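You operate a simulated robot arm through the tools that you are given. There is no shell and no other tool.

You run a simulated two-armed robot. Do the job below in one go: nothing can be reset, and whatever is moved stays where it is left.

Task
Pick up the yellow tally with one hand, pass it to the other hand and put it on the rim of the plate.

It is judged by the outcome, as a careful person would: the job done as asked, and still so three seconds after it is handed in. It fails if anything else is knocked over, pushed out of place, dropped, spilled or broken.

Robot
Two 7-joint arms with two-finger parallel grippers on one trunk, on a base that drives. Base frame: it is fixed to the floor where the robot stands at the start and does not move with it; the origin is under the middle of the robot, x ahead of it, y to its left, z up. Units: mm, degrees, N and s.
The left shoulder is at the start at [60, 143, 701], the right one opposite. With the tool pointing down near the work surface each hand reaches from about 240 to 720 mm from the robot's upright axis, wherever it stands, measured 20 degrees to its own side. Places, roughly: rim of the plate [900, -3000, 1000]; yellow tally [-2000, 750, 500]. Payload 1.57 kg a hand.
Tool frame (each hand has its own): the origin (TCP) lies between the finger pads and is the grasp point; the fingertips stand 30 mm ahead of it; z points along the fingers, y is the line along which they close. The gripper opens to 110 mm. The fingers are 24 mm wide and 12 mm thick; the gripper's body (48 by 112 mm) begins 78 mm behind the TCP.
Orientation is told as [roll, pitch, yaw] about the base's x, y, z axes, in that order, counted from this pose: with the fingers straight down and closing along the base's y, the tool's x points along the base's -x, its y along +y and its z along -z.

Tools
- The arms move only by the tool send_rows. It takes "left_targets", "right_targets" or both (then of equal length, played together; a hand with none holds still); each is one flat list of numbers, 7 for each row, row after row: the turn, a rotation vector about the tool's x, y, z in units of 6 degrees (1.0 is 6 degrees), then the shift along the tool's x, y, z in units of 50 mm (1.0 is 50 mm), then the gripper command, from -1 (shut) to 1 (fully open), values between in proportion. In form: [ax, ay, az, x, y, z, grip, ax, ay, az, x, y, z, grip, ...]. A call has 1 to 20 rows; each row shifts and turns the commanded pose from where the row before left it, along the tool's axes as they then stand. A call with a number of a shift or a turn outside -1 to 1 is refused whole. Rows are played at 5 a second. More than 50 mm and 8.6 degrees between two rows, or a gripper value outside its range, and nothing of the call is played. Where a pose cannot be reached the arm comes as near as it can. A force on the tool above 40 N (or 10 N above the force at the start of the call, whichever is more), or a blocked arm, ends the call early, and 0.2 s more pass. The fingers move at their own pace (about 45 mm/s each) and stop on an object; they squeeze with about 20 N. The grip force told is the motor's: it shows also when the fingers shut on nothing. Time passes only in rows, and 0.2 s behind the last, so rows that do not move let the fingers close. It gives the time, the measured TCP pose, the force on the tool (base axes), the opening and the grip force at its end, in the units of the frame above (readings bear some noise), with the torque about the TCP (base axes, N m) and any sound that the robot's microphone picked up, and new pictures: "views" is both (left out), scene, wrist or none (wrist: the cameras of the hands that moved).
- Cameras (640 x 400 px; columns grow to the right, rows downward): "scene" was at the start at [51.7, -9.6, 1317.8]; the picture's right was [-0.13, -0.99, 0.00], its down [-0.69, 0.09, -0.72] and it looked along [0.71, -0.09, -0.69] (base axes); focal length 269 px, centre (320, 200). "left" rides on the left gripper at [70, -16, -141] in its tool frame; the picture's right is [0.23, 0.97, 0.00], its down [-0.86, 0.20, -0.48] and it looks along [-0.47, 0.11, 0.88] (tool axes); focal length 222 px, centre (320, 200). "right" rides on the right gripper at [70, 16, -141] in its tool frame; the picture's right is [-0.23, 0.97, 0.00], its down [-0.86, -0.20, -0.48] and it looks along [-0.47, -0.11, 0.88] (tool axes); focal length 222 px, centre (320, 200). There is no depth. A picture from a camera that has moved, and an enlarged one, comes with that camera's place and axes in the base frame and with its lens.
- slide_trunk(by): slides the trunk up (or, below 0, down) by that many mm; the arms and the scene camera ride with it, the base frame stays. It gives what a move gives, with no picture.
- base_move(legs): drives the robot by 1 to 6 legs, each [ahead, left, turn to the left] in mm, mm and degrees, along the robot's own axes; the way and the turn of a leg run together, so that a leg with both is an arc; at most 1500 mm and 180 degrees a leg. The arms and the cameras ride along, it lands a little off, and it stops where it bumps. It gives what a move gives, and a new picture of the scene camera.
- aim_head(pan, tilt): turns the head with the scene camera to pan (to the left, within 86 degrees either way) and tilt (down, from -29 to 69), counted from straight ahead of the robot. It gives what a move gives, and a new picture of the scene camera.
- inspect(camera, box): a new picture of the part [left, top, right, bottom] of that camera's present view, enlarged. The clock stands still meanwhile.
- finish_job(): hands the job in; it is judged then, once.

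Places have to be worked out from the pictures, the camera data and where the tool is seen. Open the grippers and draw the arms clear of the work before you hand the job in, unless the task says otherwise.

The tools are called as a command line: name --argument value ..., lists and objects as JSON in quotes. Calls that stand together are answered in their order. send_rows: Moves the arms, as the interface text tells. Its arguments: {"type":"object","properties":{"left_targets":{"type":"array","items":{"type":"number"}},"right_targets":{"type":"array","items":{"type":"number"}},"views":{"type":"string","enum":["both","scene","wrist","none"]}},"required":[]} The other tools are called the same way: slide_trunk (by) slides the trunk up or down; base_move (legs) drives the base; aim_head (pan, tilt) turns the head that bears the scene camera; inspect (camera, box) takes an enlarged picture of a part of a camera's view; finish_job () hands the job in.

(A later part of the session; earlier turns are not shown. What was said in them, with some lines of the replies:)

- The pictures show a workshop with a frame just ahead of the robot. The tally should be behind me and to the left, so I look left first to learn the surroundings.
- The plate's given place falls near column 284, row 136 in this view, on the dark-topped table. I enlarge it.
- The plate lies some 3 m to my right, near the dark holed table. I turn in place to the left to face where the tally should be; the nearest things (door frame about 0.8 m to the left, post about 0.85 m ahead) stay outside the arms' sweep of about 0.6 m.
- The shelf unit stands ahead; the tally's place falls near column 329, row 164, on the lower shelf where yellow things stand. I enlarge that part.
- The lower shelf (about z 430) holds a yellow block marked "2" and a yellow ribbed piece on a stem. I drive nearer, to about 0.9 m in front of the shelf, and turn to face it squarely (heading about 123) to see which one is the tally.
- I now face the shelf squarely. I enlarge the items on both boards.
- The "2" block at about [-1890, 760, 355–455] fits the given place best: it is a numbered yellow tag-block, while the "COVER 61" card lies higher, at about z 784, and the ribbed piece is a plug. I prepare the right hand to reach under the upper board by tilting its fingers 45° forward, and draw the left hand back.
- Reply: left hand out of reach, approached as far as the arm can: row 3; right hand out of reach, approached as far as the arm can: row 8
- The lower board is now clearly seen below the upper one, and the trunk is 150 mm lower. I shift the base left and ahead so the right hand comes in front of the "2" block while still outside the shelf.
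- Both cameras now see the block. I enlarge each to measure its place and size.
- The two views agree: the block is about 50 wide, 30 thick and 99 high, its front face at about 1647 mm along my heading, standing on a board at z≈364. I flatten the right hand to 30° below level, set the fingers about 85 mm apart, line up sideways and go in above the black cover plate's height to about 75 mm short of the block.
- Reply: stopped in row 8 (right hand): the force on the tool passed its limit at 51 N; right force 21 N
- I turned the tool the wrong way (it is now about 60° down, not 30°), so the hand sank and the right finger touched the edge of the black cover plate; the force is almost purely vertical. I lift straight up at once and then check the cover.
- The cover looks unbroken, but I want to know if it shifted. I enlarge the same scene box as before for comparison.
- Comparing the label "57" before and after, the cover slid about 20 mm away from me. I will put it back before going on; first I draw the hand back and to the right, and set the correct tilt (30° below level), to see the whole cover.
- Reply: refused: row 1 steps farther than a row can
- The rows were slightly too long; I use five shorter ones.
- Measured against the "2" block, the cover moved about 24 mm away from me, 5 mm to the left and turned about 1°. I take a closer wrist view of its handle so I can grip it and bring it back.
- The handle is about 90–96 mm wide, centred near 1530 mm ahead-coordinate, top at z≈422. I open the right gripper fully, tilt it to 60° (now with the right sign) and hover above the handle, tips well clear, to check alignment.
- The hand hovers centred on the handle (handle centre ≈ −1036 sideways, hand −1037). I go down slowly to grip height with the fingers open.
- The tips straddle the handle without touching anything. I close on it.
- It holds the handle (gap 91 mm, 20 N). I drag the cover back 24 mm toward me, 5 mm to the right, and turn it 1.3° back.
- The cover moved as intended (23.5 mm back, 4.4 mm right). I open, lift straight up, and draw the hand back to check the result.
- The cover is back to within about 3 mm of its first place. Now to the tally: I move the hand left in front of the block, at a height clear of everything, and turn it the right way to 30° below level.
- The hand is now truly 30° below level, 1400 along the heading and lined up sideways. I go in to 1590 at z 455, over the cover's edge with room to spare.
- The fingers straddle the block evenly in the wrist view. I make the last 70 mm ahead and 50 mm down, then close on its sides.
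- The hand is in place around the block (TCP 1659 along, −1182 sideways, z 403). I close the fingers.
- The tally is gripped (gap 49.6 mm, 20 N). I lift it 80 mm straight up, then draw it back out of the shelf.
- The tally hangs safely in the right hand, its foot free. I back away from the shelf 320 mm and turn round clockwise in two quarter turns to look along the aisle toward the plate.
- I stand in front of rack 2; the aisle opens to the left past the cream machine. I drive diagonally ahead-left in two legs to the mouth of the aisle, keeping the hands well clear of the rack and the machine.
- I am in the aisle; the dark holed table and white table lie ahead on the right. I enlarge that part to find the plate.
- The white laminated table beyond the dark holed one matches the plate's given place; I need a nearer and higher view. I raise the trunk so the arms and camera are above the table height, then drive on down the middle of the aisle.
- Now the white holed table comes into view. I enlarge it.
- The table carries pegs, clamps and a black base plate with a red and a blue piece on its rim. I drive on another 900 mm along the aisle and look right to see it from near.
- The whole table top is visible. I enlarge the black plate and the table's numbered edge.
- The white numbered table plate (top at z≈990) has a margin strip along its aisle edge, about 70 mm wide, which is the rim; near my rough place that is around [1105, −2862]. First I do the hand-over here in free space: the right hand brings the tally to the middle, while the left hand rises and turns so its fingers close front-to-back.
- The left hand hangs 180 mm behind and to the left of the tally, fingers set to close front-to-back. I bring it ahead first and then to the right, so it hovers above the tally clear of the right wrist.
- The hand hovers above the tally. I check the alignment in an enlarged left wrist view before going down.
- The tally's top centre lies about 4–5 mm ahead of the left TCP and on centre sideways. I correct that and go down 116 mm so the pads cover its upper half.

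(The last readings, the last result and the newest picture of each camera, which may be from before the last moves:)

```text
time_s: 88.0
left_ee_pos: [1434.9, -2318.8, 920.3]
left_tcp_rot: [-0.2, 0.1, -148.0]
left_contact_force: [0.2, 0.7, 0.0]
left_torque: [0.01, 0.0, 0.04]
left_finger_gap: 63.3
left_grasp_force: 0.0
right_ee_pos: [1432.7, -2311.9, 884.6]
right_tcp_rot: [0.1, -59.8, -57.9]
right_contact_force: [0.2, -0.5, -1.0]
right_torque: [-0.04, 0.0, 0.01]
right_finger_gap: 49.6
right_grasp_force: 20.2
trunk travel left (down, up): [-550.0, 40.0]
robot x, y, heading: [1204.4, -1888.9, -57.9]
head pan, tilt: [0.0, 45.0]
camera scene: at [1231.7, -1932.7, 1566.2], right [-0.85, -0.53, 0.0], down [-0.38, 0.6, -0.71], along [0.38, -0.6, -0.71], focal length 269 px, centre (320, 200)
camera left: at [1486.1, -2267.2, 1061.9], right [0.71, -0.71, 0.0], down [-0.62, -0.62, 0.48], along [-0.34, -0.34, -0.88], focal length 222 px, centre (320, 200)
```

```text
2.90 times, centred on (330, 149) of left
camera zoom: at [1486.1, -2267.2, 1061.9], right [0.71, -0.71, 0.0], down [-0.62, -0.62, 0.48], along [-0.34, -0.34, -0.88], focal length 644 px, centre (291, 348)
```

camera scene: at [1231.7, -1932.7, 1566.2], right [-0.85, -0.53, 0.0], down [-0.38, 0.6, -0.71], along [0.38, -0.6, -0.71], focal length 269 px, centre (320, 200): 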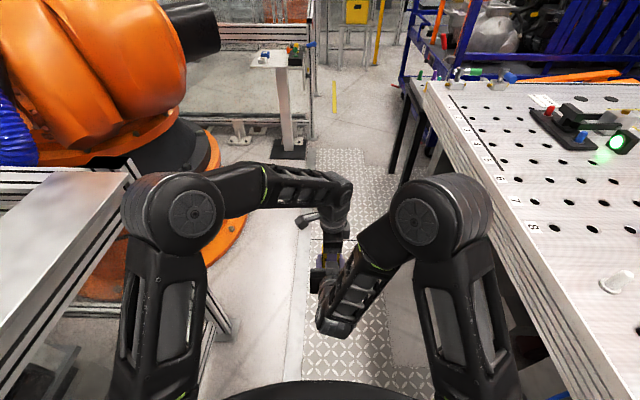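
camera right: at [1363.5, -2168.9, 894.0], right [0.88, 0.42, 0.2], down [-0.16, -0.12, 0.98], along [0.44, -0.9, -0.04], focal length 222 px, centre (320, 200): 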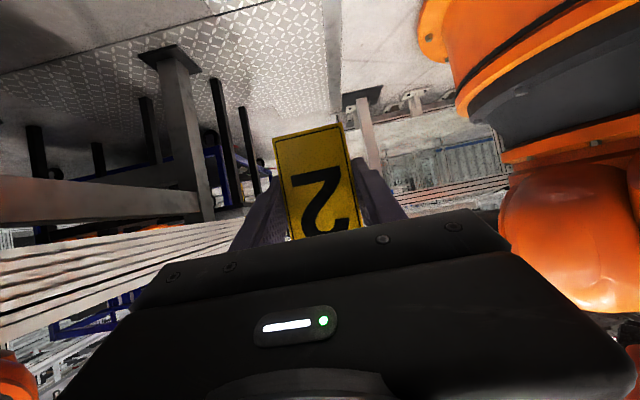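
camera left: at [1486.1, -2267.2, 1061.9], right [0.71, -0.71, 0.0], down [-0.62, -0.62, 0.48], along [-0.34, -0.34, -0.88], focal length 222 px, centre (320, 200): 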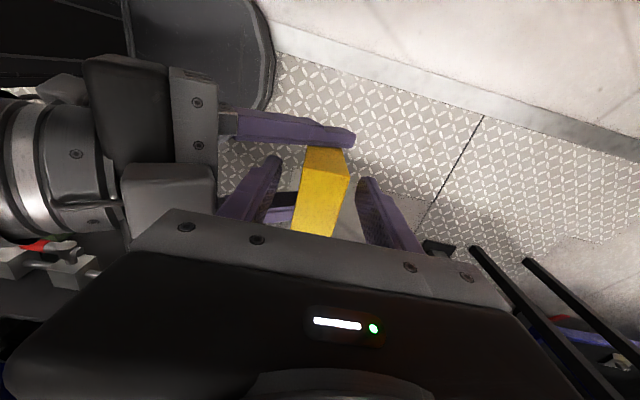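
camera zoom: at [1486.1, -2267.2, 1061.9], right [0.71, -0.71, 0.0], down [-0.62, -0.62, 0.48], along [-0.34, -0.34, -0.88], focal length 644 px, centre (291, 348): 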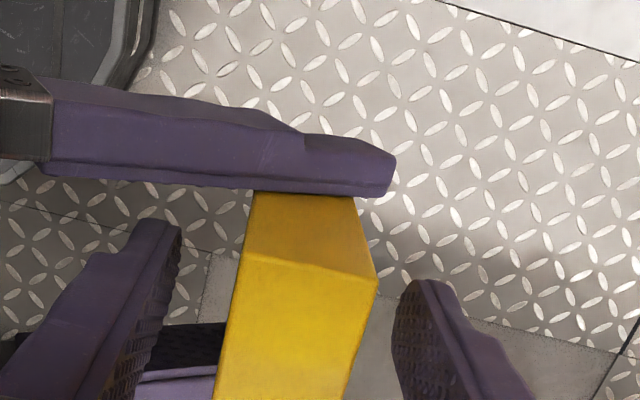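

The fingers straddle the tally centred within 2 mm. I close the left gripper on its upper part while the right still holds.

send_rows --left_targets '[0, 0, 0, 0, 0, 0, -1, 0, 0, 0, 0, 0, 0, -1, 0, 0, 0, 0, 0, 0, -1, 0, 0, 0, 0, 0, 0, -1]' --views "wrist"

```text
time_s: 89.0
left_ee_pos: [1434.0, -2316.9, 920.6]
left_tcp_rot: [-0.4, 0.0, -147.9]
left_contact_force: [-6.4, 10.8, 4.7]
left_torque: [0.08, 0.07, 0.06]
left_finger_gap: 27.6
left_grasp_force: 20.1
right_ee_pos: [1433.2, -2313.4, 884.8]
right_tcp_rot: [0.1, -60.0, -57.8]
right_contact_force: [5.2, -11.5, -6.2]
right_torque: [0.34, 0.18, -0.07]
right_finger_gap: 49.4
right_grasp_force: 20.3
trunk travel left (down, up): [-550.0, 40.0]
robot x, y, heading: [1203.2, -1890.9, -57.9]
head pan, tilt: [0.0, 45.0]
camera left: at [1485.3, -2266.6, 1062.2], right [0.71, -0.71, -0.01], down [-0.62, -0.62, 0.48], along [-0.34, -0.33, -0.88], focal length 222 px, centre (320, 200)
```

left: 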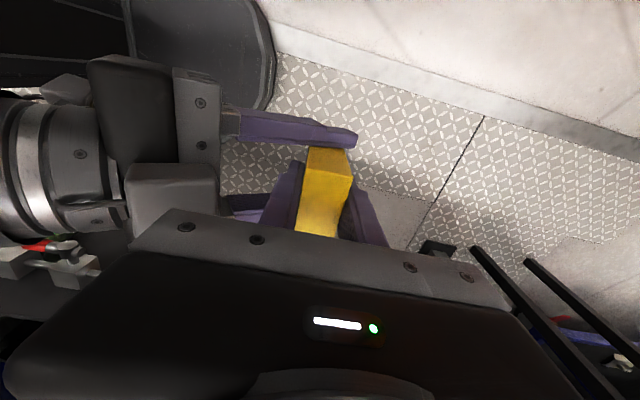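

The left hand holds the tally (gap 27.6 mm, 20 N). I open the right gripper, lower it clear of the tally and take it away to the right.

send_rows --right_targets '[0, 0, 0, 0, 0, 0, 0.4, 0, 0, 0, 0, 0, 0, 0.4, 0, 0, 0, 0, 0, 0, 0.4, 0, 0, 0, 0.553, 0, 0.042, 0.4, 0, 0, 0, 0.553, 0, 0.042, 0.4, 0, 0, 0, 0.553, 0, 0.042, 0.4, 0, 0, 0, 0.553, 0, 0.042, 0.4]' --views "both"

```text
time_s: 90.5
left_ee_pos: [1435.2, -2317.7, 921.2]
left_tcp_rot: [-0.3, 0.0, -147.9]
left_contact_force: [-0.7, 0.0, 0.2]
left_torque: [-0.02, 0.0, -0.02]
left_finger_gap: 27.6
left_grasp_force: 20.2
right_ee_pos: [1407.0, -2271.6, 782.7]
right_tcp_rot: [0.0, -59.8, -57.9]
right_contact_force: [0.4, -1.2, 0.4]
right_torque: [0.0, 0.02, 0.0]
right_finger_gap: 77.1
right_grasp_force: 0.0
trunk travel left (down, up): [-550.0, 40.0]
robot x, y, heading: [1205.3, -1893.0, -58.1]
head pan, tilt: [0.0, 45.0]
camera scene: at [1231.9, -1932.4, 1566.2], right [-0.85, -0.53, 0.0], down [-0.38, 0.6, -0.71], along [0.37, -0.6, -0.71], focal length 269 px, centre (320, 200)
camera right: at [1338.2, -2128.6, 792.9], right [0.88, 0.42, 0.2], down [-0.16, -0.12, 0.98], along [0.44, -0.9, -0.04], focal length 222 px, centre (320, 200)
```

scene: 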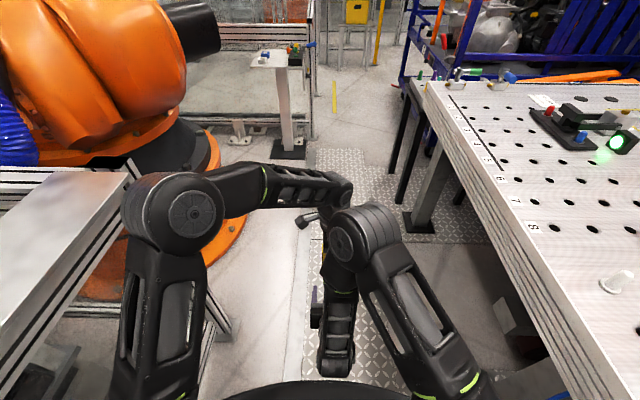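
right: 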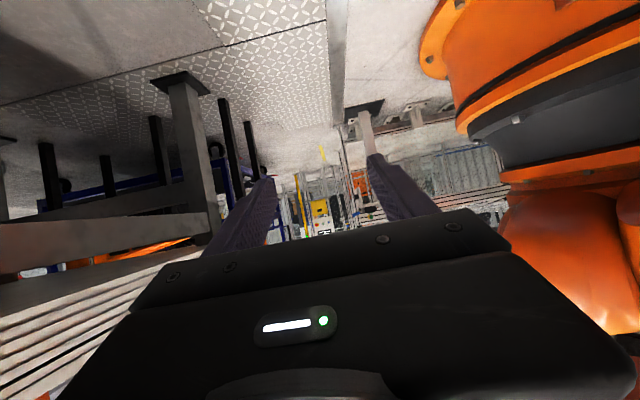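

The right hand is free and below the tally, which the left hand holds steadily. I bring the right hand out to its own side, pointing down and drawn in, so it stays clear of the table when I turn.

send_rows --right_targets '[0, 0, 0, 0, -0.9, 0, 0, 0, 0, 0, 0, -0.9, 0, 0, 0, 0, 0, 0, -0.9, 0, 0, 0, 0, 0, 0, -0.9, 0, 0, 0, 1, 0, 0, 0, 0, 0, 0, 1, 0, 0, 0, 0, 0, 0, 1, 0, 0, 0, 0, 0, 0, 1, 0, 0, 0, 0, 0, 0, 1, 0, 0, 0, 0, 0, 0, 1, 0, 0, 0, 0, 0, 0, 1, 0, 0, 0, 0, 0, 0, 1, 0, 0, 0, 0, 0, 0, 1, 0, 0, 0, 0, 0, 0, 1, 0, 0, 0, 0, 0, 0, 0, 0.8, 0, 0, 0, 0, 0, 0, 0.8, 0, 0, 0]' --views "scene"

```text
refused: targets must hold 7 numbers for each row
```

I rewrite the rows cleanly.

send_rows --right_targets '[0, 0, 0, 0, -0.9, 0, 0, 0, 0, 0, 0, -0.9, 0, 0, 0, 0, 0, 0, -0.9, 0, 0, 0, 0, 0, 0, -0.9, 0, 0, 0, 1, 0, 0, 0, 0, 0, 0, 1, 0, 0, 0, 0, 0, 0, 1, 0, 0, 0, 0, 0, 0, 1, 0, 0, 0, 0, 0, 0, 1, 0, 0, 0, 0, 0, 0, 1, 0, 0, 0, 0, 0, 0, 1, 0, 0, 0, 0, 0, 0, 1, 0, 0, 0, 0, 0, 0, 1, 0, 0, 0, 0, 0, 0, 1, 0, 0, 0, 0, 0, 0, 0, 0, 0.8, 0, 0, 0, 0, 0, 0, 0.8, 0, 0, 0]' --views "scene"

```text
time_s: 94.0
left_ee_pos: [1435.5, -2317.8, 921.2]
left_tcp_rot: [-0.2, -0.1, -148.0]
left_contact_force: [0.1, 0.3, -0.4]
left_torque: [0.02, -0.02, 0.0]
left_finger_gap: 27.4
left_grasp_force: 19.6
right_ee_pos: [1215.5, -2305.4, 777.3]
right_tcp_rot: [0.1, 0.2, -57.8]
right_contact_force: [-0.6, 0.2, -0.8]
right_torque: [0.0, 0.01, -0.01]
right_finger_gap: 55.2
right_grasp_force: 0.0
right hand out of reach, approached as far as the arm can: row 5
trunk travel left (down, up): [-550.0, 40.0]
robot x, y, heading: [1205.6, -1893.9, -58.1]
head pan, tilt: [0.0, 45.0]
camera scene: at [1231.5, -1932.1, 1566.1], right [-0.85, -0.53, 0.0], down [-0.38, 0.6, -0.71], along [0.38, -0.6, -0.71], focal length 269 px, centre (320, 200)
```

scene: 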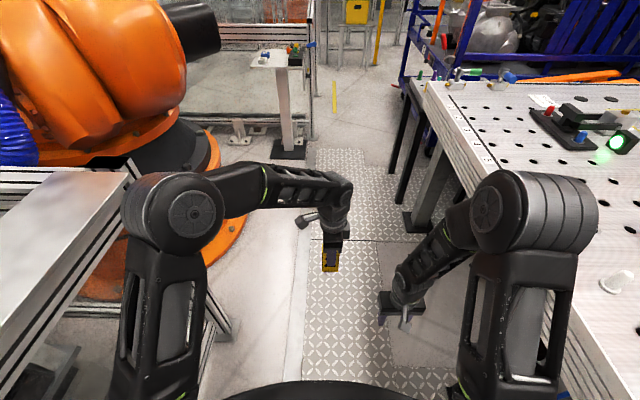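

The hand-over is done: the left hand holds the tally alone. I raise the trunk to its top and lift and draw in the left hand so the tally's foot passes above the table top when I turn.

slide_trunk --by 38

send_rows --left_targets '[0, 0, 0, 0, -0.2, -0.62, -1, 0, 0, 0, 0, -0.2, -0.62, -1, 0, 0, 0, 0, -0.2, -0.62, -1, 0, 0, 0, 0, -0.2, -0.62, -1, 0, 0, 0, 0, -0.2, -0.62, -1]' --views "both"

```text
time_s: 94.8
left_ee_pos: [1436.3, -2316.9, 958.5]
left_tcp_rot: [-0.2, 0.0, -148.1]
left_contact_force: [-0.8, 0.3, -0.1]
left_torque: [0.01, -0.01, -0.03]
left_finger_gap: 27.6
left_grasp_force: 20.3
right_ee_pos: [1216.1, -2305.7, 816.2]
right_tcp_rot: [0.1, 0.0, -57.8]
right_contact_force: [0.1, 0.3, -0.2]
right_torque: [-0.01, 0.04, 0.01]
right_finger_gap: 54.8
right_grasp_force: 0.0
trunk travel left (down, up): [-588.0, 2.0]
robot x, y, heading: [1207.8, -1888.7, -58.1]
head pan, tilt: [0.0, 45.0]
```

```text
time_s: 96.0
left_ee_pos: [1407.3, -2276.9, 1112.7]
left_tcp_rot: [-0.2, 0.0, -147.9]
left_contact_force: [0.8, 0.1, -1.4]
left_torque: [-0.04, 0.03, 0.03]
left_finger_gap: 27.4
left_grasp_force: 20.0
right_ee_pos: [1215.2, -2304.3, 815.9]
right_tcp_rot: [0.1, 0.1, -57.8]
right_contact_force: [-0.2, -0.1, 1.0]
right_torque: [-0.02, 0.02, 0.02]
right_finger_gap: 54.9
right_grasp_force: 0.0
trunk travel left (down, up): [-588.0, 2.0]
robot x, y, heading: [1206.2, -1887.4, -57.9]
head pan, tilt: [0.0, 45.0]
camera scene: at [1231.3, -1931.8, 1604.1], right [-0.85, -0.53, 0.0], down [-0.38, 0.6, -0.71], along [0.38, -0.6, -0.71], focal length 269 px, centre (320, 200)
camera left: at [1458.2, -2225.8, 1254.9], right [0.71, -0.7, 0.0], down [-0.62, -0.62, 0.48], along [-0.34, -0.34, -0.88], focal length 222 px, centre (320, 200)
```

scene: 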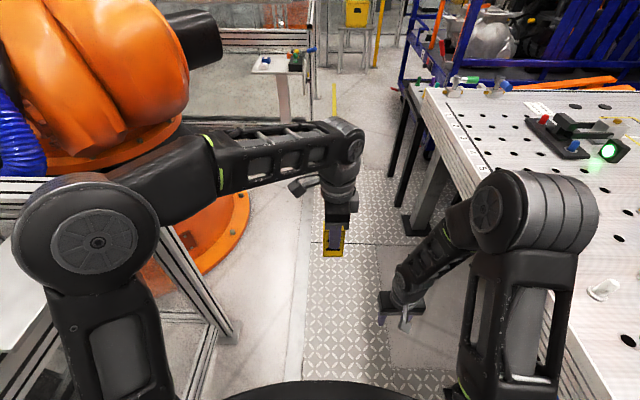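
left: 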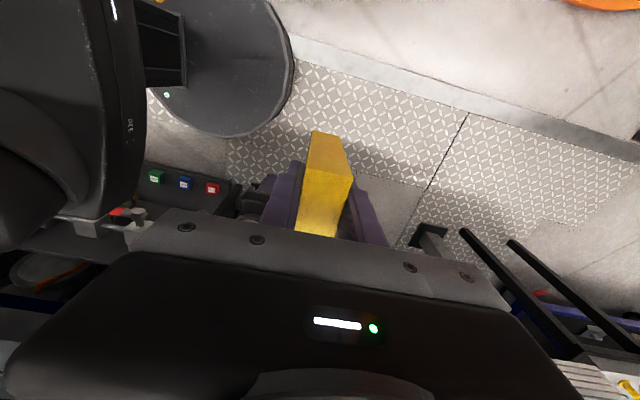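

The left hand now carries the tally with its foot at about z 1035, above the table's 990. I drive on 708 mm along the aisle and turn right to face the table's numbered edge.

base_move --legs '[[708, -38, 0], [0, 0, -90.5]]'

```text
time_s: 103.7
left_ee_pos: [1150.2, -2699.5, 1112.5]
left_tcp_rot: [-0.2, 0.1, 121.0]
left_contact_force: [0.3, -0.3, -0.1]
left_torque: [0.0, 0.0, -0.01]
left_finger_gap: 27.7
left_grasp_force: 20.3
right_ee_pos: [1126.5, -2506.7, 814.9]
right_tcp_rot: [0.1, 0.2, -148.8]
right_contact_force: [-0.1, 0.0, -0.1]
right_torque: [0.03, 0.02, 0.0]
right_finger_gap: 55.0
right_grasp_force: 0.0
trunk travel left (down, up): [-588.0, 2.0]
robot x, y, heading: [1543.5, -2504.1, -148.8]
head pan, tilt: [0.0, 45.0]
camera scene: at [1496.4, -2527.5, 1604.1], right [-0.52, 0.86, 0.0], down [0.61, 0.36, -0.71], along [-0.61, -0.36, -0.71], focal length 269 px, centre (320, 200)
```

scene: 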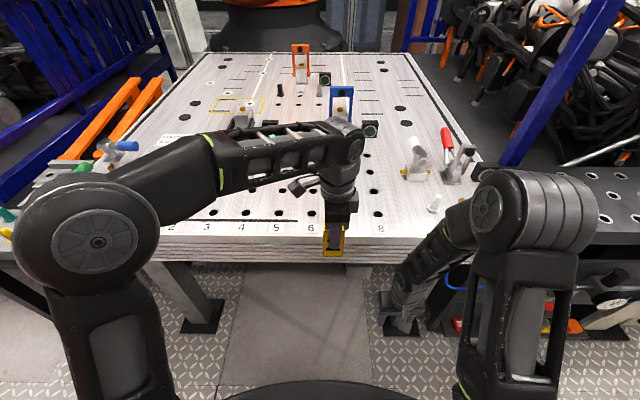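

I face the table squarely; the numbered edge with labels 2–8 lies in front. I enlarge the rim.

inspect --camera "scene" --box '[150, 180, 410, 280]'

inspect --camera "left" --box '[0, 0, 640, 400]'

inspect --camera "scene" --box '[150, 30, 500, 250]'

```text
2.46 times, centred on (280, 230) of scene
camera zoom: at [1496.4, -2527.5, 1604.1], right [-0.52, 0.86, 0.0], down [0.61, 0.36, -0.71], along [-0.61, -0.36, -0.71], focal length 663 px, centre (418, 126)
```

zoom: 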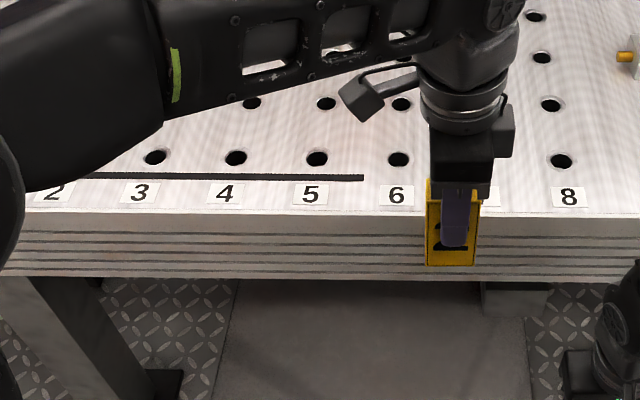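

```text
1.00 times, centred on (320, 200) of left (not enlarged: the box is as wide or as high as the picture)
camera zoom: at [1198.9, -2750.1, 1254.5], right [-0.72, -0.7, 0.0], down [-0.61, 0.63, 0.48], along [-0.33, 0.34, -0.88], focal length 222 px, centre (320, 200)
```

zoom: 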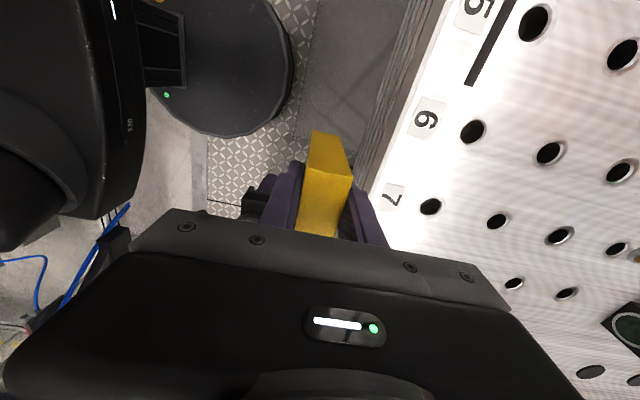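

```text
1.82 times, centred on (325, 140) of scene
camera zoom: at [1496.4, -2527.5, 1604.1], right [-0.52, 0.86, 0.0], down [0.61, 0.36, -0.71], along [-0.61, -0.36, -0.71], focal length 490 px, centre (311, 309)
```

zoom: 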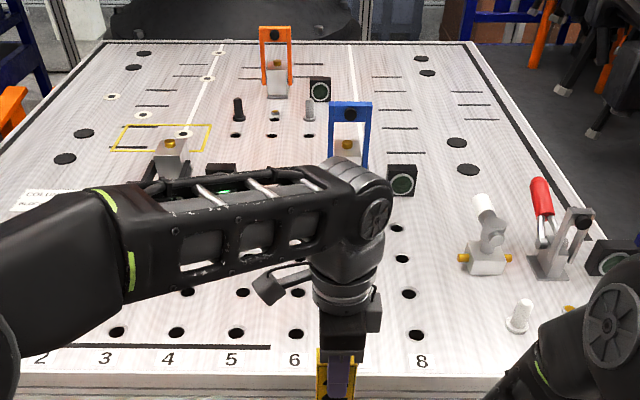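

The rim strip between the edge and the black line is about 56 mm wide, labels in its middle. To fix the table's height, I enlarge the left wrist view of labels 6 and 7 for a second bearing.

inspect --camera "left" --box '[360, 60, 520, 222]'

inspect --camera "scene" --box '[260, 215, 360, 285]'

```text
2.47 times, centred on (440, 141) of left
camera zoom: at [1198.9, -2750.1, 1254.5], right [-0.72, -0.7, 0.0], down [-0.61, 0.63, 0.48], along [-0.33, 0.34, -0.88], focal length 548 px, centre (24, 346)
```

zoom: 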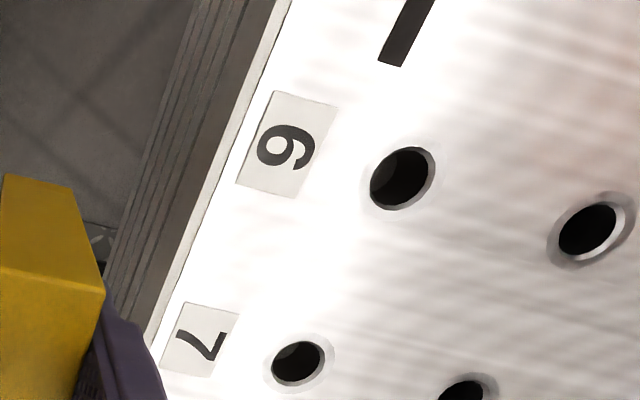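

```text
5.71 times, centred on (310, 250) of scene
camera zoom: at [1496.4, -2527.5, 1604.1], right [-0.52, 0.86, 0.0], down [0.61, 0.36, -0.71], along [-0.61, -0.36, -0.71], focal length 1539 px, centre (377, -86)
```

zoom: 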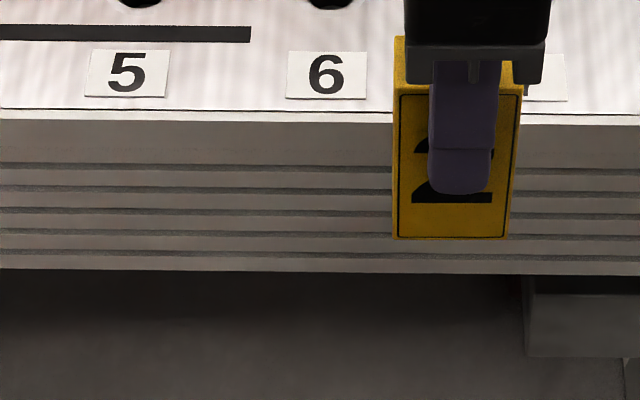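

Two bearings agree: the table top is at z≈996 and the gap between labels 5 and 6 centres at about [1114, −2848], 23–27 mm in from the edge; the tally's foot is now at z≈1036. I drive 40 mm nearer for comfortable reach.

base_move --legs '[[40, 0, 0.4]]'

inspect --camera "scene" --box '[250, 215, 360, 290]'

```text
time_s: 104.5
left_ee_pos: [1116.1, -2723.8, 1112.2]
left_tcp_rot: [-0.3, 0.1, 121.4]
left_contact_force: [-0.5, -0.6, -1.9]
left_torque: [0.03, -0.06, -0.01]
left_finger_gap: 27.5
left_grasp_force: 20.0
right_ee_pos: [1090.1, -2530.6, 814.1]
right_tcp_rot: [0.1, 0.2, -148.4]
right_contact_force: [0.0, -0.7, 0.0]
right_torque: [0.03, -0.04, -0.05]
right_finger_gap: 55.1
right_grasp_force: 0.1
trunk travel left (down, up): [-588.0, 2.0]
robot x, y, heading: [1504.9, -2524.6, -148.6]
head pan, tilt: [0.0, 45.0]
camera scene: at [1460.3, -2549.9, 1604.0], right [-0.52, 0.85, 0.0], down [0.6, 0.37, -0.71], along [-0.6, -0.37, -0.71], focal length 269 px, centre (320, 200)
```

scene: 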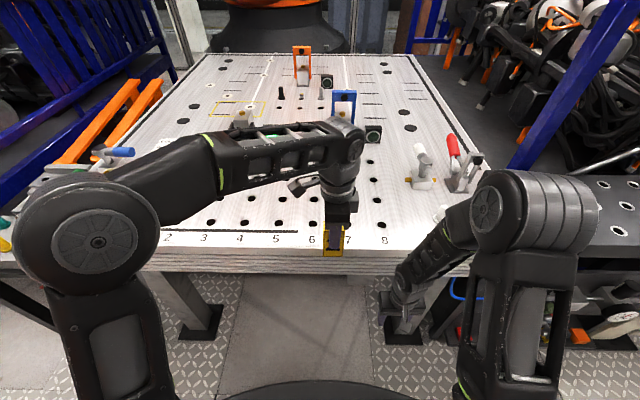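

```text
5.33 times, centred on (305, 252) of scene
camera zoom: at [1460.3, -2549.9, 1604.0], right [-0.52, 0.85, 0.0], down [0.6, 0.37, -0.71], along [-0.6, -0.37, -0.71], focal length 1437 px, centre (400, -80)
```

zoom: 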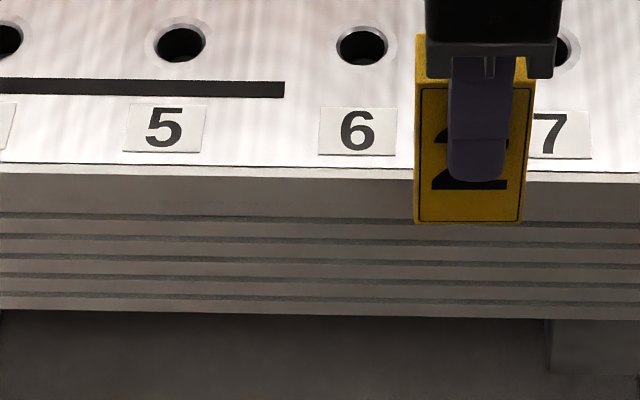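

From this camera the rim strip runs from 430 to 475 mm ahead and the free gap between labels 5 and 6 is 72 mm left of the camera axis; the tally is at 384 ahead, 32 right. I move it 71 ahead and 104 left at the present height.

send_rows --left_targets '[0, 0, 0, 0.52, 0.354, 0, -1, 0, 0, 0, 0.52, 0.354, 0, -1, 0, 0, 0, 0.52, 0.354, 0, -1, 0, 0, 0, 0.52, 0.354, 0, -1]' --views "both"

inspect --camera "scene" --box '[230, 205, 340, 280]'

inspect --camera "left" --box '[220, 40, 540, 240]'

```text
time_s: 105.5
left_ee_pos: [1111.7, -2846.9, 1112.8]
left_tcp_rot: [-0.3, 0.0, 121.4]
left_contact_force: [0.6, 0.3, -0.9]
left_torque: [-0.01, 0.01, -0.01]
left_finger_gap: 27.8
left_grasp_force: 20.0
right_ee_pos: [1090.6, -2530.3, 814.6]
right_tcp_rot: [0.0, 0.1, -148.4]
right_contact_force: [0.0, 0.6, 0.2]
right_torque: [0.01, -0.01, 0.0]
right_finger_gap: 55.2
right_grasp_force: 0.1
trunk travel left (down, up): [-588.0, 2.0]
robot x, y, heading: [1510.2, -2521.4, -148.6]
head pan, tilt: [0.0, 45.0]
camera scene: at [1462.6, -2549.1, 1604.1], right [-0.52, 0.85, 0.0], down [0.6, 0.37, -0.71], along [-0.6, -0.37, -0.71], focal length 269 px, centre (320, 200)
camera left: at [1160.7, -2897.9, 1254.5], right [-0.71, -0.7, 0.0], down [-0.62, 0.62, 0.48], along [-0.33, 0.34, -0.88], focal length 222 px, centre (320, 200)
```

scene: 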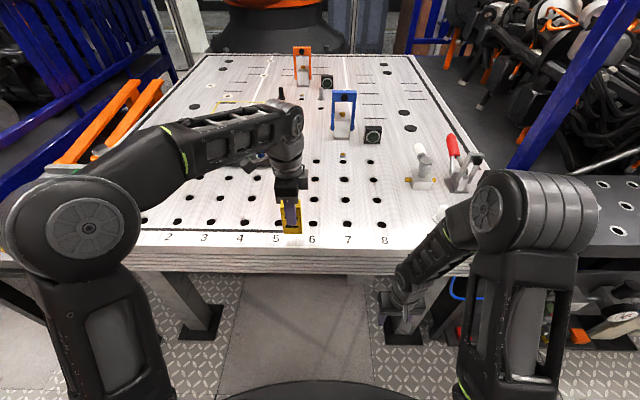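
left: 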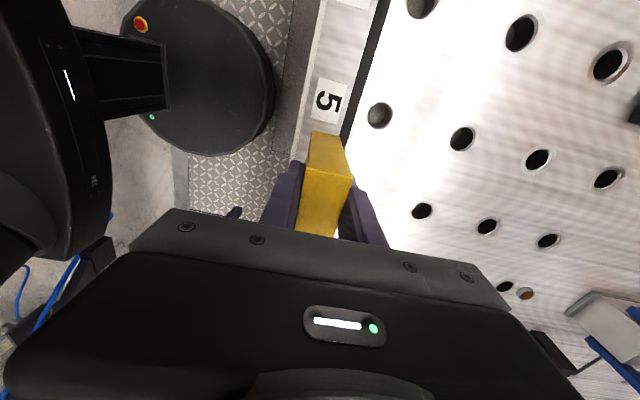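

```text
5.33 times, centred on (285, 242) of scene
camera zoom: at [1462.6, -2549.1, 1604.1], right [-0.52, 0.85, 0.0], down [0.6, 0.37, -0.71], along [-0.6, -0.37, -0.71], focal length 1437 px, centre (507, -27)
```

zoom: 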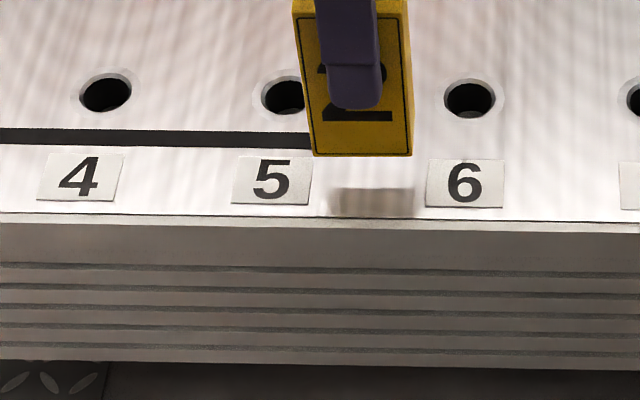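

```text
2.00 times, centred on (380, 140) of left
camera zoom: at [1160.7, -2897.9, 1254.5], right [-0.71, -0.7, 0.0], down [-0.62, 0.62, 0.48], along [-0.33, 0.34, -0.88], focal length 444 px, centre (200, 320)
```

zoom: 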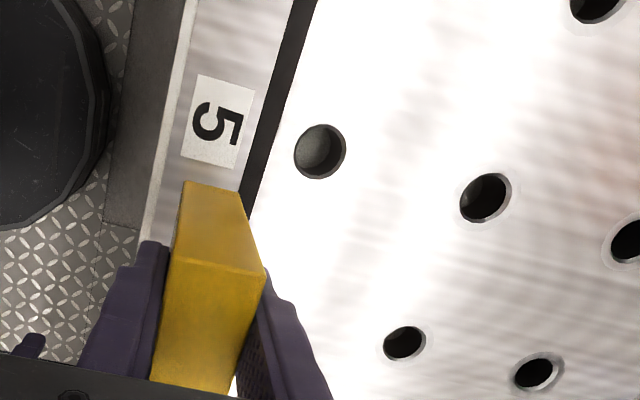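

The shadow and both views show the tally's footprint landing inside the strip between labels 5 and 6, about 13 mm from the edge. I lower 32 mm first.

send_rows --left_targets '[0, 0, 0, 0, 0, 0.2, -1, 0, 0, 0, 0, 0, 0.2, -1, 0, 0, 0, 0, 0, 0.16, -1, 0, 0, 0, 0, 0, 0.08, -1]' --views "both"

inspect --camera "scene" --box '[230, 205, 340, 280]'

```text
time_s: 106.5
left_ee_pos: [1110.4, -2848.3, 1080.3]
left_tcp_rot: [-0.2, 0.1, 121.4]
left_contact_force: [-0.2, 0.4, -0.1]
left_torque: [0.03, 0.02, -0.01]
left_finger_gap: 27.4
left_grasp_force: 19.5
right_ee_pos: [1092.6, -2529.2, 815.2]
right_tcp_rot: [0.1, 0.1, -148.5]
right_contact_force: [-0.3, 0.2, -0.5]
right_torque: [0.02, -0.03, 0.0]
right_finger_gap: 54.9
right_grasp_force: 0.0
trunk travel left (down, up): [-588.0, 2.0]
robot x, y, heading: [1507.7, -2524.6, -148.6]
head pan, tilt: [0.0, 45.0]
camera scene: at [1462.6, -2548.5, 1604.1], right [-0.52, 0.85, 0.0], down [0.6, 0.37, -0.71], along [-0.6, -0.37, -0.71], focal length 269 px, centre (320, 200)
camera left: at [1160.1, -2899.1, 1221.6], right [-0.71, -0.7, 0.0], down [-0.62, 0.63, 0.48], along [-0.33, 0.34, -0.88], focal length 222 px, centre (320, 200)
```

scene: 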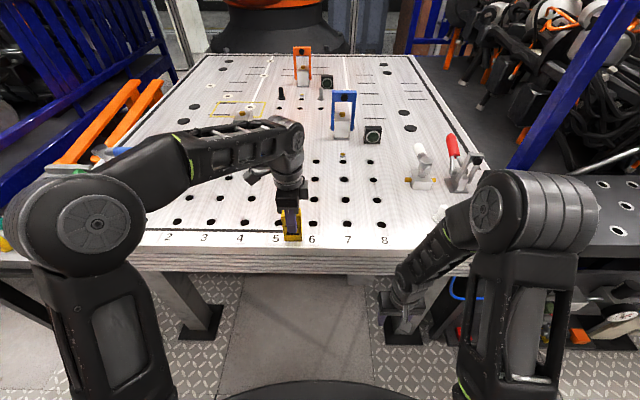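
left: 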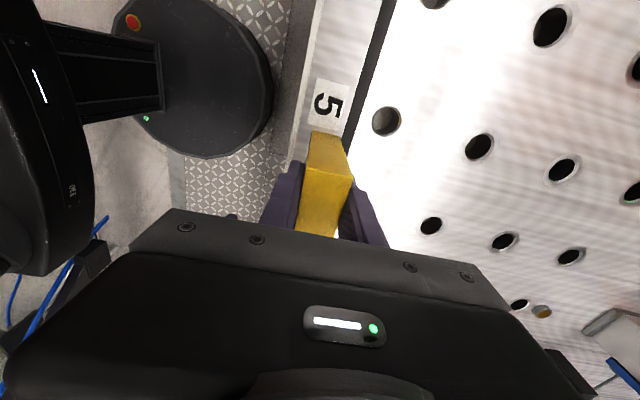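

```text
5.33 times, centred on (285, 242) of scene
camera zoom: at [1462.6, -2548.5, 1604.1], right [-0.52, 0.85, 0.0], down [0.6, 0.37, -0.71], along [-0.6, -0.37, -0.71], focal length 1437 px, centre (507, -27)
```

zoom: 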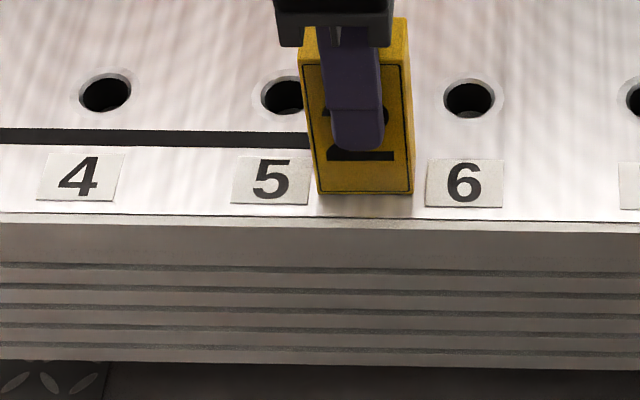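

The foot is nearly down, no contact yet. I lower in 2 mm steps, watching the force.

send_rows --left_targets '[0, 0, 0, 0, 0, 0.04, -1, 0, 0, 0, 0, 0, 0.04, -1, 0, 0, 0, 0, 0, 0.04, -1]' --views "none"

```text
time_s: 107.3
left_ee_pos: [1110.8, -2848.4, 1077.2]
left_tcp_rot: [0.0, -0.1, 121.4]
left_contact_force: [-1.2, -1.6, 16.5]
left_torque: [-0.03, 0.13, -0.02]
left_finger_gap: 28.0
left_grasp_force: 20.2
right_ee_pos: [1092.5, -2530.0, 816.2]
right_tcp_rot: [0.2, 0.0, -148.4]
right_contact_force: [0.4, -0.2, -0.4]
right_torque: [-0.03, 0.01, -0.02]
right_finger_gap: 55.0
right_grasp_force: 0.0
trunk travel left (down, up): [-588.0, 2.0]
robot x, y, heading: [1506.4, -2519.5, -148.7]
head pan, tilt: [0.0, 45.0]
```

The tally touches down (16 N upward at z 1077). I ease off about 2.5 mm and then check the picture before letting go.

send_rows --left_targets '[0, 0, 0, 0, 0, -0.05, -1, 0, 0, 0, 0, 0, 0, -1]' --views "wrist"

inspect --camera "scene" --box '[230, 205, 340, 280]'

```text
time_s: 107.9
left_ee_pos: [1109.5, -2848.0, 1076.6]
left_tcp_rot: [-0.2, 0.1, 121.4]
left_contact_force: [-1.3, -1.3, 8.1]
left_torque: [-0.01, 0.36, 0.06]
left_finger_gap: 27.9
left_grasp_force: 19.9
right_ee_pos: [1091.2, -2530.7, 815.6]
right_tcp_rot: [0.2, 0.2, -148.5]
right_contact_force: [-0.3, -0.5, -0.1]
right_torque: [-0.02, 0.01, 0.01]
right_finger_gap: 55.1
right_grasp_force: 0.1
trunk travel left (down, up): [-588.0, 2.0]
robot x, y, heading: [1507.6, -2522.2, -148.5]
head pan, tilt: [0.0, 45.0]
camera left: at [1160.4, -2898.5, 1218.1], right [-0.71, -0.7, 0.0], down [-0.62, 0.62, 0.48], along [-0.33, 0.34, -0.88], focal length 222 px, centre (320, 200)
```

left: 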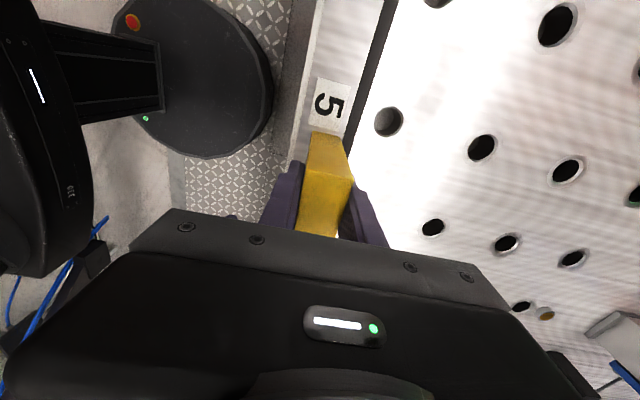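

```text
5.33 times, centred on (285, 242) of scene
camera zoom: at [1462.8, -2548.3, 1604.1], right [-0.52, 0.85, 0.0], down [0.6, 0.37, -0.71], along [-0.6, -0.37, -0.71], focal length 1437 px, centre (507, -27)
```

zoom: 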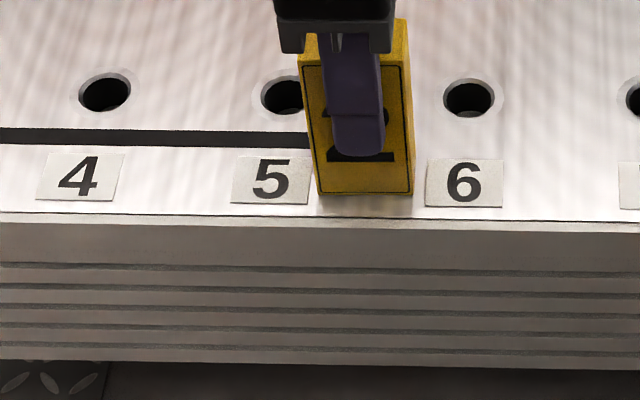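

Still 8 N of pressing; I ease another 1.5 mm, then open the fingers to about 60 mm.

send_rows --left_targets '[0, 0, 0, 0, 0, -0.03, -1, 0, 0, 0, 0, 0, 0, -1, 0, 0, 0, 0, 0, 0, -0.3, 0, 0, 0, 0, 0, 0, 0, 0, 0, 0, 0, 0, 0, 0.1, 0, 0, 0, 0, 0, 0, 0.1]' --views "both"

inspect --camera "scene" --box '[230, 205, 340, 280]'

```text
time_s: 109.3
left_ee_pos: [1111.7, -2848.3, 1079.0]
left_tcp_rot: [-0.1, 0.1, 121.4]
left_contact_force: [0.9, -0.2, -0.1]
left_torque: [0.02, -0.04, 0.02]
left_finger_gap: 60.3
left_grasp_force: 0.0
right_ee_pos: [1091.1, -2530.9, 815.3]
right_tcp_rot: [0.1, 0.1, -148.3]
right_contact_force: [0.7, -0.9, 0.5]
right_torque: [0.01, 0.01, -0.01]
right_finger_gap: 55.1
right_grasp_force: 0.0
trunk travel left (down, up): [-588.0, 2.0]
robot x, y, heading: [1508.5, -2525.9, -148.7]
head pan, tilt: [0.0, 45.0]
camera scene: at [1462.7, -2548.5, 1604.1], right [-0.52, 0.85, 0.0], down [0.6, 0.37, -0.71], along [-0.6, -0.37, -0.71], focal length 269 px, centre (320, 200)
camera left: at [1160.8, -2898.6, 1219.9], right [-0.71, -0.7, 0.0], down [-0.62, 0.62, 0.48], along [-0.33, 0.34, -0.88], focal length 222 px, centre (320, 200)
```

scene: 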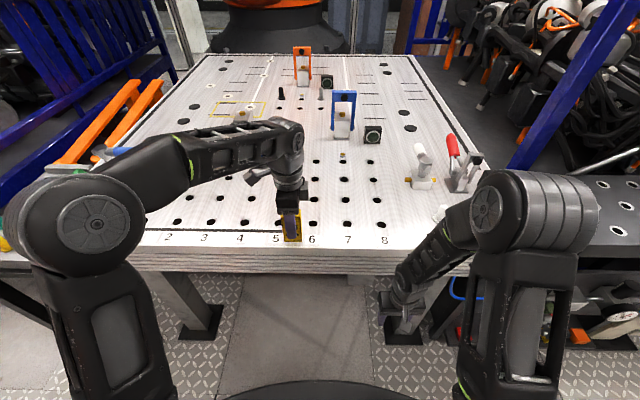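
left: 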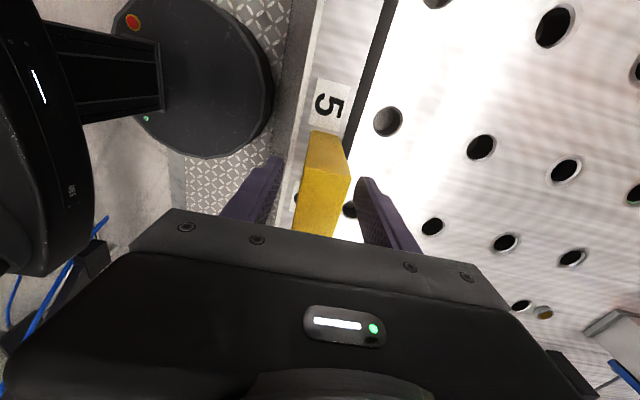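

```text
5.33 times, centred on (285, 242) of scene
camera zoom: at [1462.7, -2548.5, 1604.1], right [-0.52, 0.85, 0.0], down [0.6, 0.37, -0.71], along [-0.6, -0.37, -0.71], focal length 1437 px, centre (507, -27)
```

zoom: 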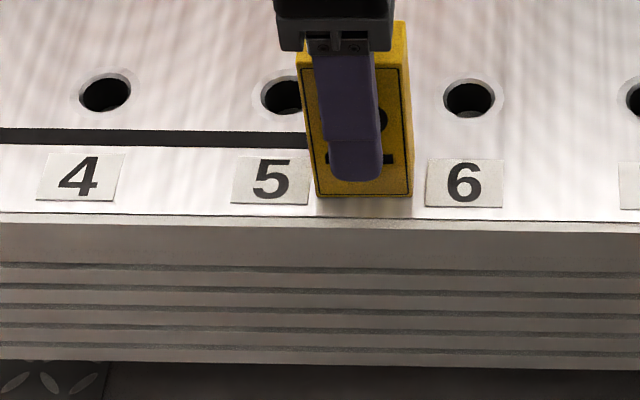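

The tally stands upright on the rim by itself. I lift the left hand straight up clear of it.

send_rows --left_targets '[0, 0, 0, 0, 0, -0.3, 0.15, 0, 0, 0, 0, 0, -0.5, 0.15, 0, 0, 0, 0, 0, -0.6, 0.15, 0, 0, 0, 0, 0, -0.6, 0.15]' --views "both"

inspect --camera "scene" --box '[230, 205, 340, 280]'

```text
time_s: 110.3
left_ee_pos: [1111.5, -2849.9, 1148.7]
left_tcp_rot: [-0.3, -0.1, 121.5]
left_contact_force: [0.0, -0.2, -1.4]
left_torque: [0.05, 0.01, 0.0]
left_finger_gap: 63.3
left_grasp_force: 0.0
left hand out of reach, approached as far as the arm can: row 4
right_ee_pos: [1091.0, -2531.4, 815.5]
right_tcp_rot: [0.0, 0.1, -148.4]
right_contact_force: [0.2, 0.0, 0.1]
right_torque: [0.04, 0.01, 0.0]
right_finger_gap: 55.1
right_grasp_force: 0.1
trunk travel left (down, up): [-588.0, 2.0]
robot x, y, heading: [1507.8, -2520.8, -148.5]
head pan, tilt: [0.0, 45.0]
camera scene: at [1462.6, -2549.6, 1604.1], right [-0.52, 0.85, 0.0], down [0.6, 0.37, -0.71], along [-0.6, -0.37, -0.71], focal length 269 px, centre (320, 200)
camera left: at [1161.4, -2900.2, 1289.4], right [-0.71, -0.7, 0.0], down [-0.62, 0.62, 0.48], along [-0.33, 0.34, -0.88], focal length 222 px, centre (320, 200)
```

scene: 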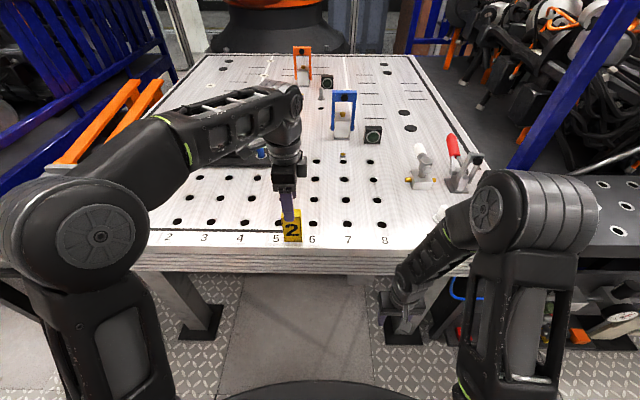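
left: 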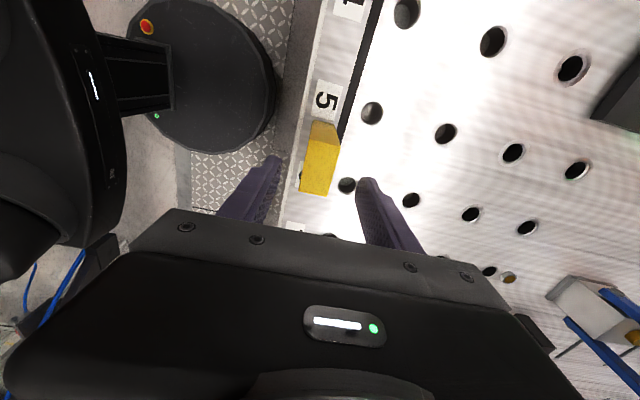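

```text
5.33 times, centred on (285, 242) of scene
camera zoom: at [1462.6, -2549.6, 1604.1], right [-0.52, 0.85, 0.0], down [0.6, 0.37, -0.71], along [-0.6, -0.37, -0.71], focal length 1437 px, centre (507, -27)
```

zoom: 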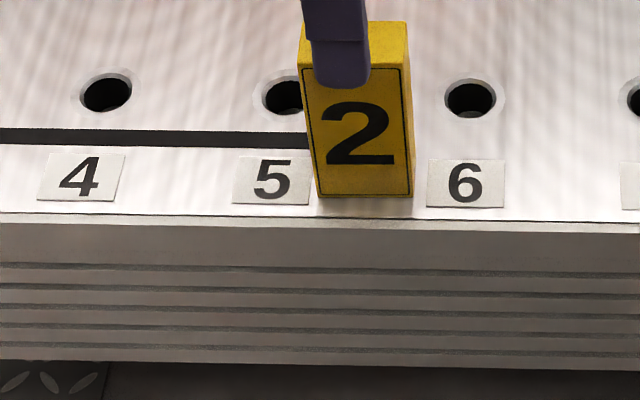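

The hand is clear above the tally by about 20 mm (its reach upward ends there). I move it sideways to the right first, so no finger passes over the tally, then draw it back.

send_rows --left_targets '[0, 0, 0, -0.6, 0, 0, 0.15, 0, 0, 0, -0.7, 0, 0, 0.15, 0, 0, 0, -0.7, 0, 0, 0.15, 0, 0, 0, 0, -0.8, 0, 0.15, 0, 0, 0, 0, -0.8, 0, 0.15, 0, 0, 0, 0, -0.8, 0, 0.15]' --views "both"

inspect --camera "scene" --box '[230, 205, 340, 280]'

```text
time_s: 111.7
left_ee_pos: [1180.3, -2731.6, 1151.6]
left_tcp_rot: [-0.1, 0.0, 121.4]
left_contact_force: [0.6, 0.3, -0.2]
left_torque: [-0.04, 0.02, -0.01]
left_finger_gap: 63.2
left_grasp_force: 0.1
left hand out of reach, approached as far as the arm can: row 3
right_ee_pos: [1092.6, -2530.2, 815.9]
right_tcp_rot: [0.0, 0.0, -148.4]
right_contact_force: [0.5, -0.9, 0.5]
right_torque: [0.0, 0.0, 0.02]
right_finger_gap: 54.8
right_grasp_force: 0.0
trunk travel left (down, up): [-588.0, 2.0]
robot x, y, heading: [1506.8, -2521.4, -148.6]
head pan, tilt: [0.0, 45.0]
camera scene: at [1464.2, -2548.1, 1604.2], right [-0.52, 0.85, 0.0], down [0.6, 0.37, -0.71], along [-0.6, -0.37, -0.71], focal length 269 px, centre (320, 200)
camera left: at [1229.4, -2782.1, 1292.3], right [-0.71, -0.7, 0.0], down [-0.62, 0.62, 0.48], along [-0.33, 0.34, -0.88], focal length 222 px, centre (320, 200)
```

scene: 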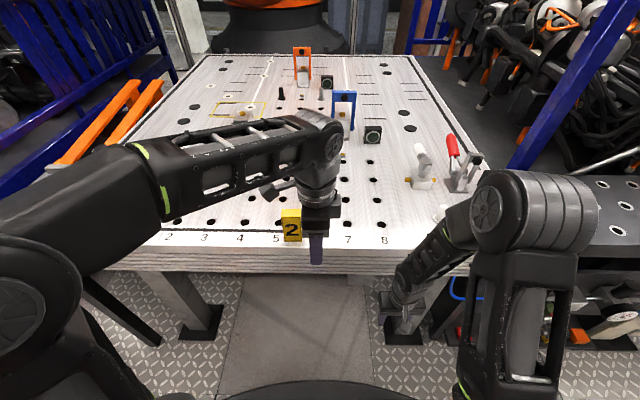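
left: 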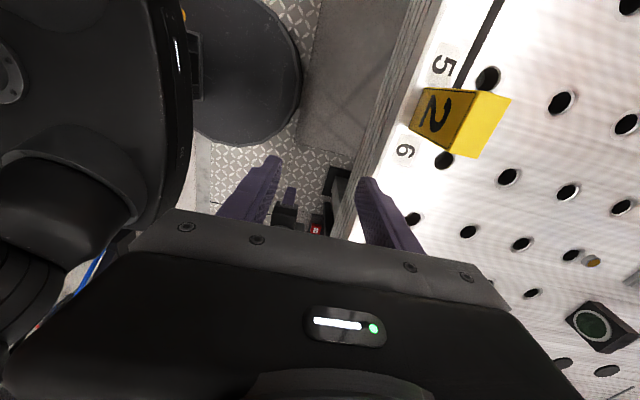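

```text
5.33 times, centred on (285, 242) of scene
camera zoom: at [1464.2, -2548.1, 1604.2], right [-0.52, 0.85, 0.0], down [0.6, 0.37, -0.71], along [-0.6, -0.37, -0.71], focal length 1437 px, centre (507, -27)
```

zoom: 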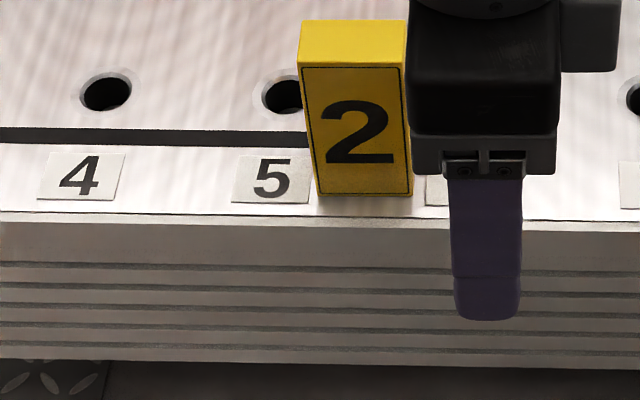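

The tally stands firmly on the rim between labels 5 and 6, and the hand is off the table. I open both grippers fully and back the base away a little.

send_rows --left_targets '[0, 0, 0, 0, 0, 0, 1, 0, 0, 0, 0, 0, 0, 1, 0, 0, 0, 0, 0, 0, 1, 0, 0, 0, 0, 0, 0, 1]' --right_targets '[0, 0, 0, 0, 0, 0, 1, 0, 0, 0, 0, 0, 0, 1, 0, 0, 0, 0, 0, 0, 1, 0, 0, 0, 0, 0, 0, 1]' --views "none"

base_move --legs '[[-100, 0, 0]]'

inspect --camera "scene" --box '[200, 170, 380, 280]'

```text
time_s: 112.7
left_ee_pos: [1177.7, -2730.5, 1151.5]
left_tcp_rot: [-0.2, 0.1, 121.4]
left_contact_force: [-0.6, -0.2, -0.5]
left_torque: [-0.02, 0.0, 0.02]
left_finger_gap: 109.9
left_grasp_force: 0.2
right_ee_pos: [1092.9, -2531.0, 814.9]
right_tcp_rot: [0.0, 0.1, -148.4]
right_contact_force: [-0.1, 0.4, 0.8]
right_torque: [-0.02, 0.02, 0.02]
right_finger_gap: 110.1
right_grasp_force: 0.1
trunk travel left (down, up): [-588.0, 2.0]
robot x, y, heading: [1507.3, -2521.7, -148.5]
head pan, tilt: [0.0, 45.0]
```

```text
time_s: 113.9
left_ee_pos: [1264.5, -2679.7, 1151.6]
left_tcp_rot: [-0.1, 0.2, 121.5]
left_contact_force: [0.1, 0.1, -1.1]
left_torque: [-0.03, 0.05, -0.02]
left_finger_gap: 109.8
left_grasp_force: 0.0
right_ee_pos: [1177.6, -2478.0, 815.9]
right_tcp_rot: [0.1, 0.0, -148.4]
right_contact_force: [-0.3, -0.5, -0.5]
right_torque: [-0.03, 0.04, 0.0]
right_finger_gap: 110.2
right_grasp_force: 0.2
trunk travel left (down, up): [-588.0, 2.0]
robot x, y, heading: [1592.8, -2470.0, -148.6]
head pan, tilt: [0.0, 45.0]
camera scene: at [1549.4, -2495.5, 1604.2], right [-0.52, 0.85, 0.0], down [0.6, 0.37, -0.71], along [-0.6, -0.37, -0.71], focal length 269 px, centre (320, 200)
```

scene: 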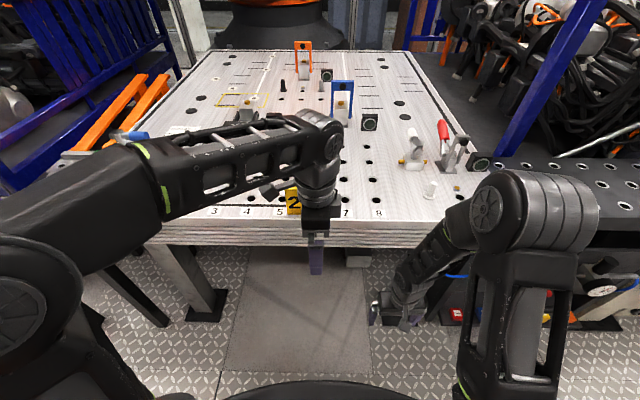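

```text
3.56 times, centred on (290, 225) of scene
camera zoom: at [1549.4, -2495.5, 1604.2], right [-0.52, 0.85, 0.0], down [0.6, 0.37, -0.71], along [-0.6, -0.37, -0.71], focal length 958 px, centre (427, 111)
```

zoom: 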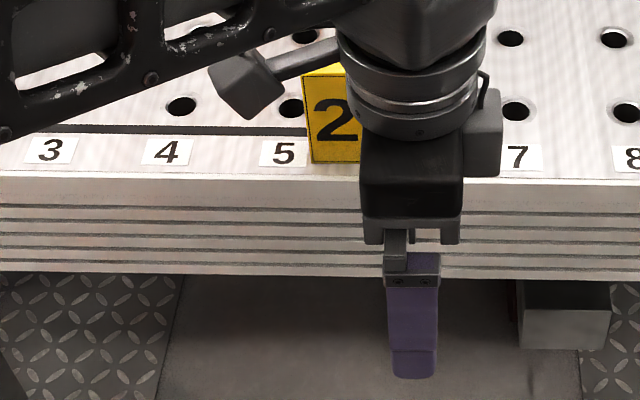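

The tally stands upright on the plate's rim, both grippers are open, and both arms are clear of the table. I hand the job in.

finish_job

```text
The job is handed in.
```

The yellow tally (the block marked "2") is standing upright on the rim of the white plate, between labels 5 and 6. I picked it up with the right hand, passed it to the left in the aisle, and set it down with the left. Both grippers are open and both arms are clear of the table.

**Cover knocked on the shelf:** while reaching for the tally, I tilted the right hand the wrong way. A finger then pushed the black cover marked "57" about 24 mm back. I gripped it by its handle and put it back. It now sits within about 3 mm of where it was, but turned about 3° from its first angle.

**My readings of the task:**
- **Tally:** I took the "2" block as the tally. It was closer to the place you gave than the yellow "COVER 61" card or the yellow ribbed piece.
- **Plate:** I took the big numbered table top as the plate, and the strip along its edge on the aisle side as the rim. Nothing plate-like lies exactly at [900, -3000, 1000]. The tally stands at about [1111, -2848], roughly 260 mm from there.
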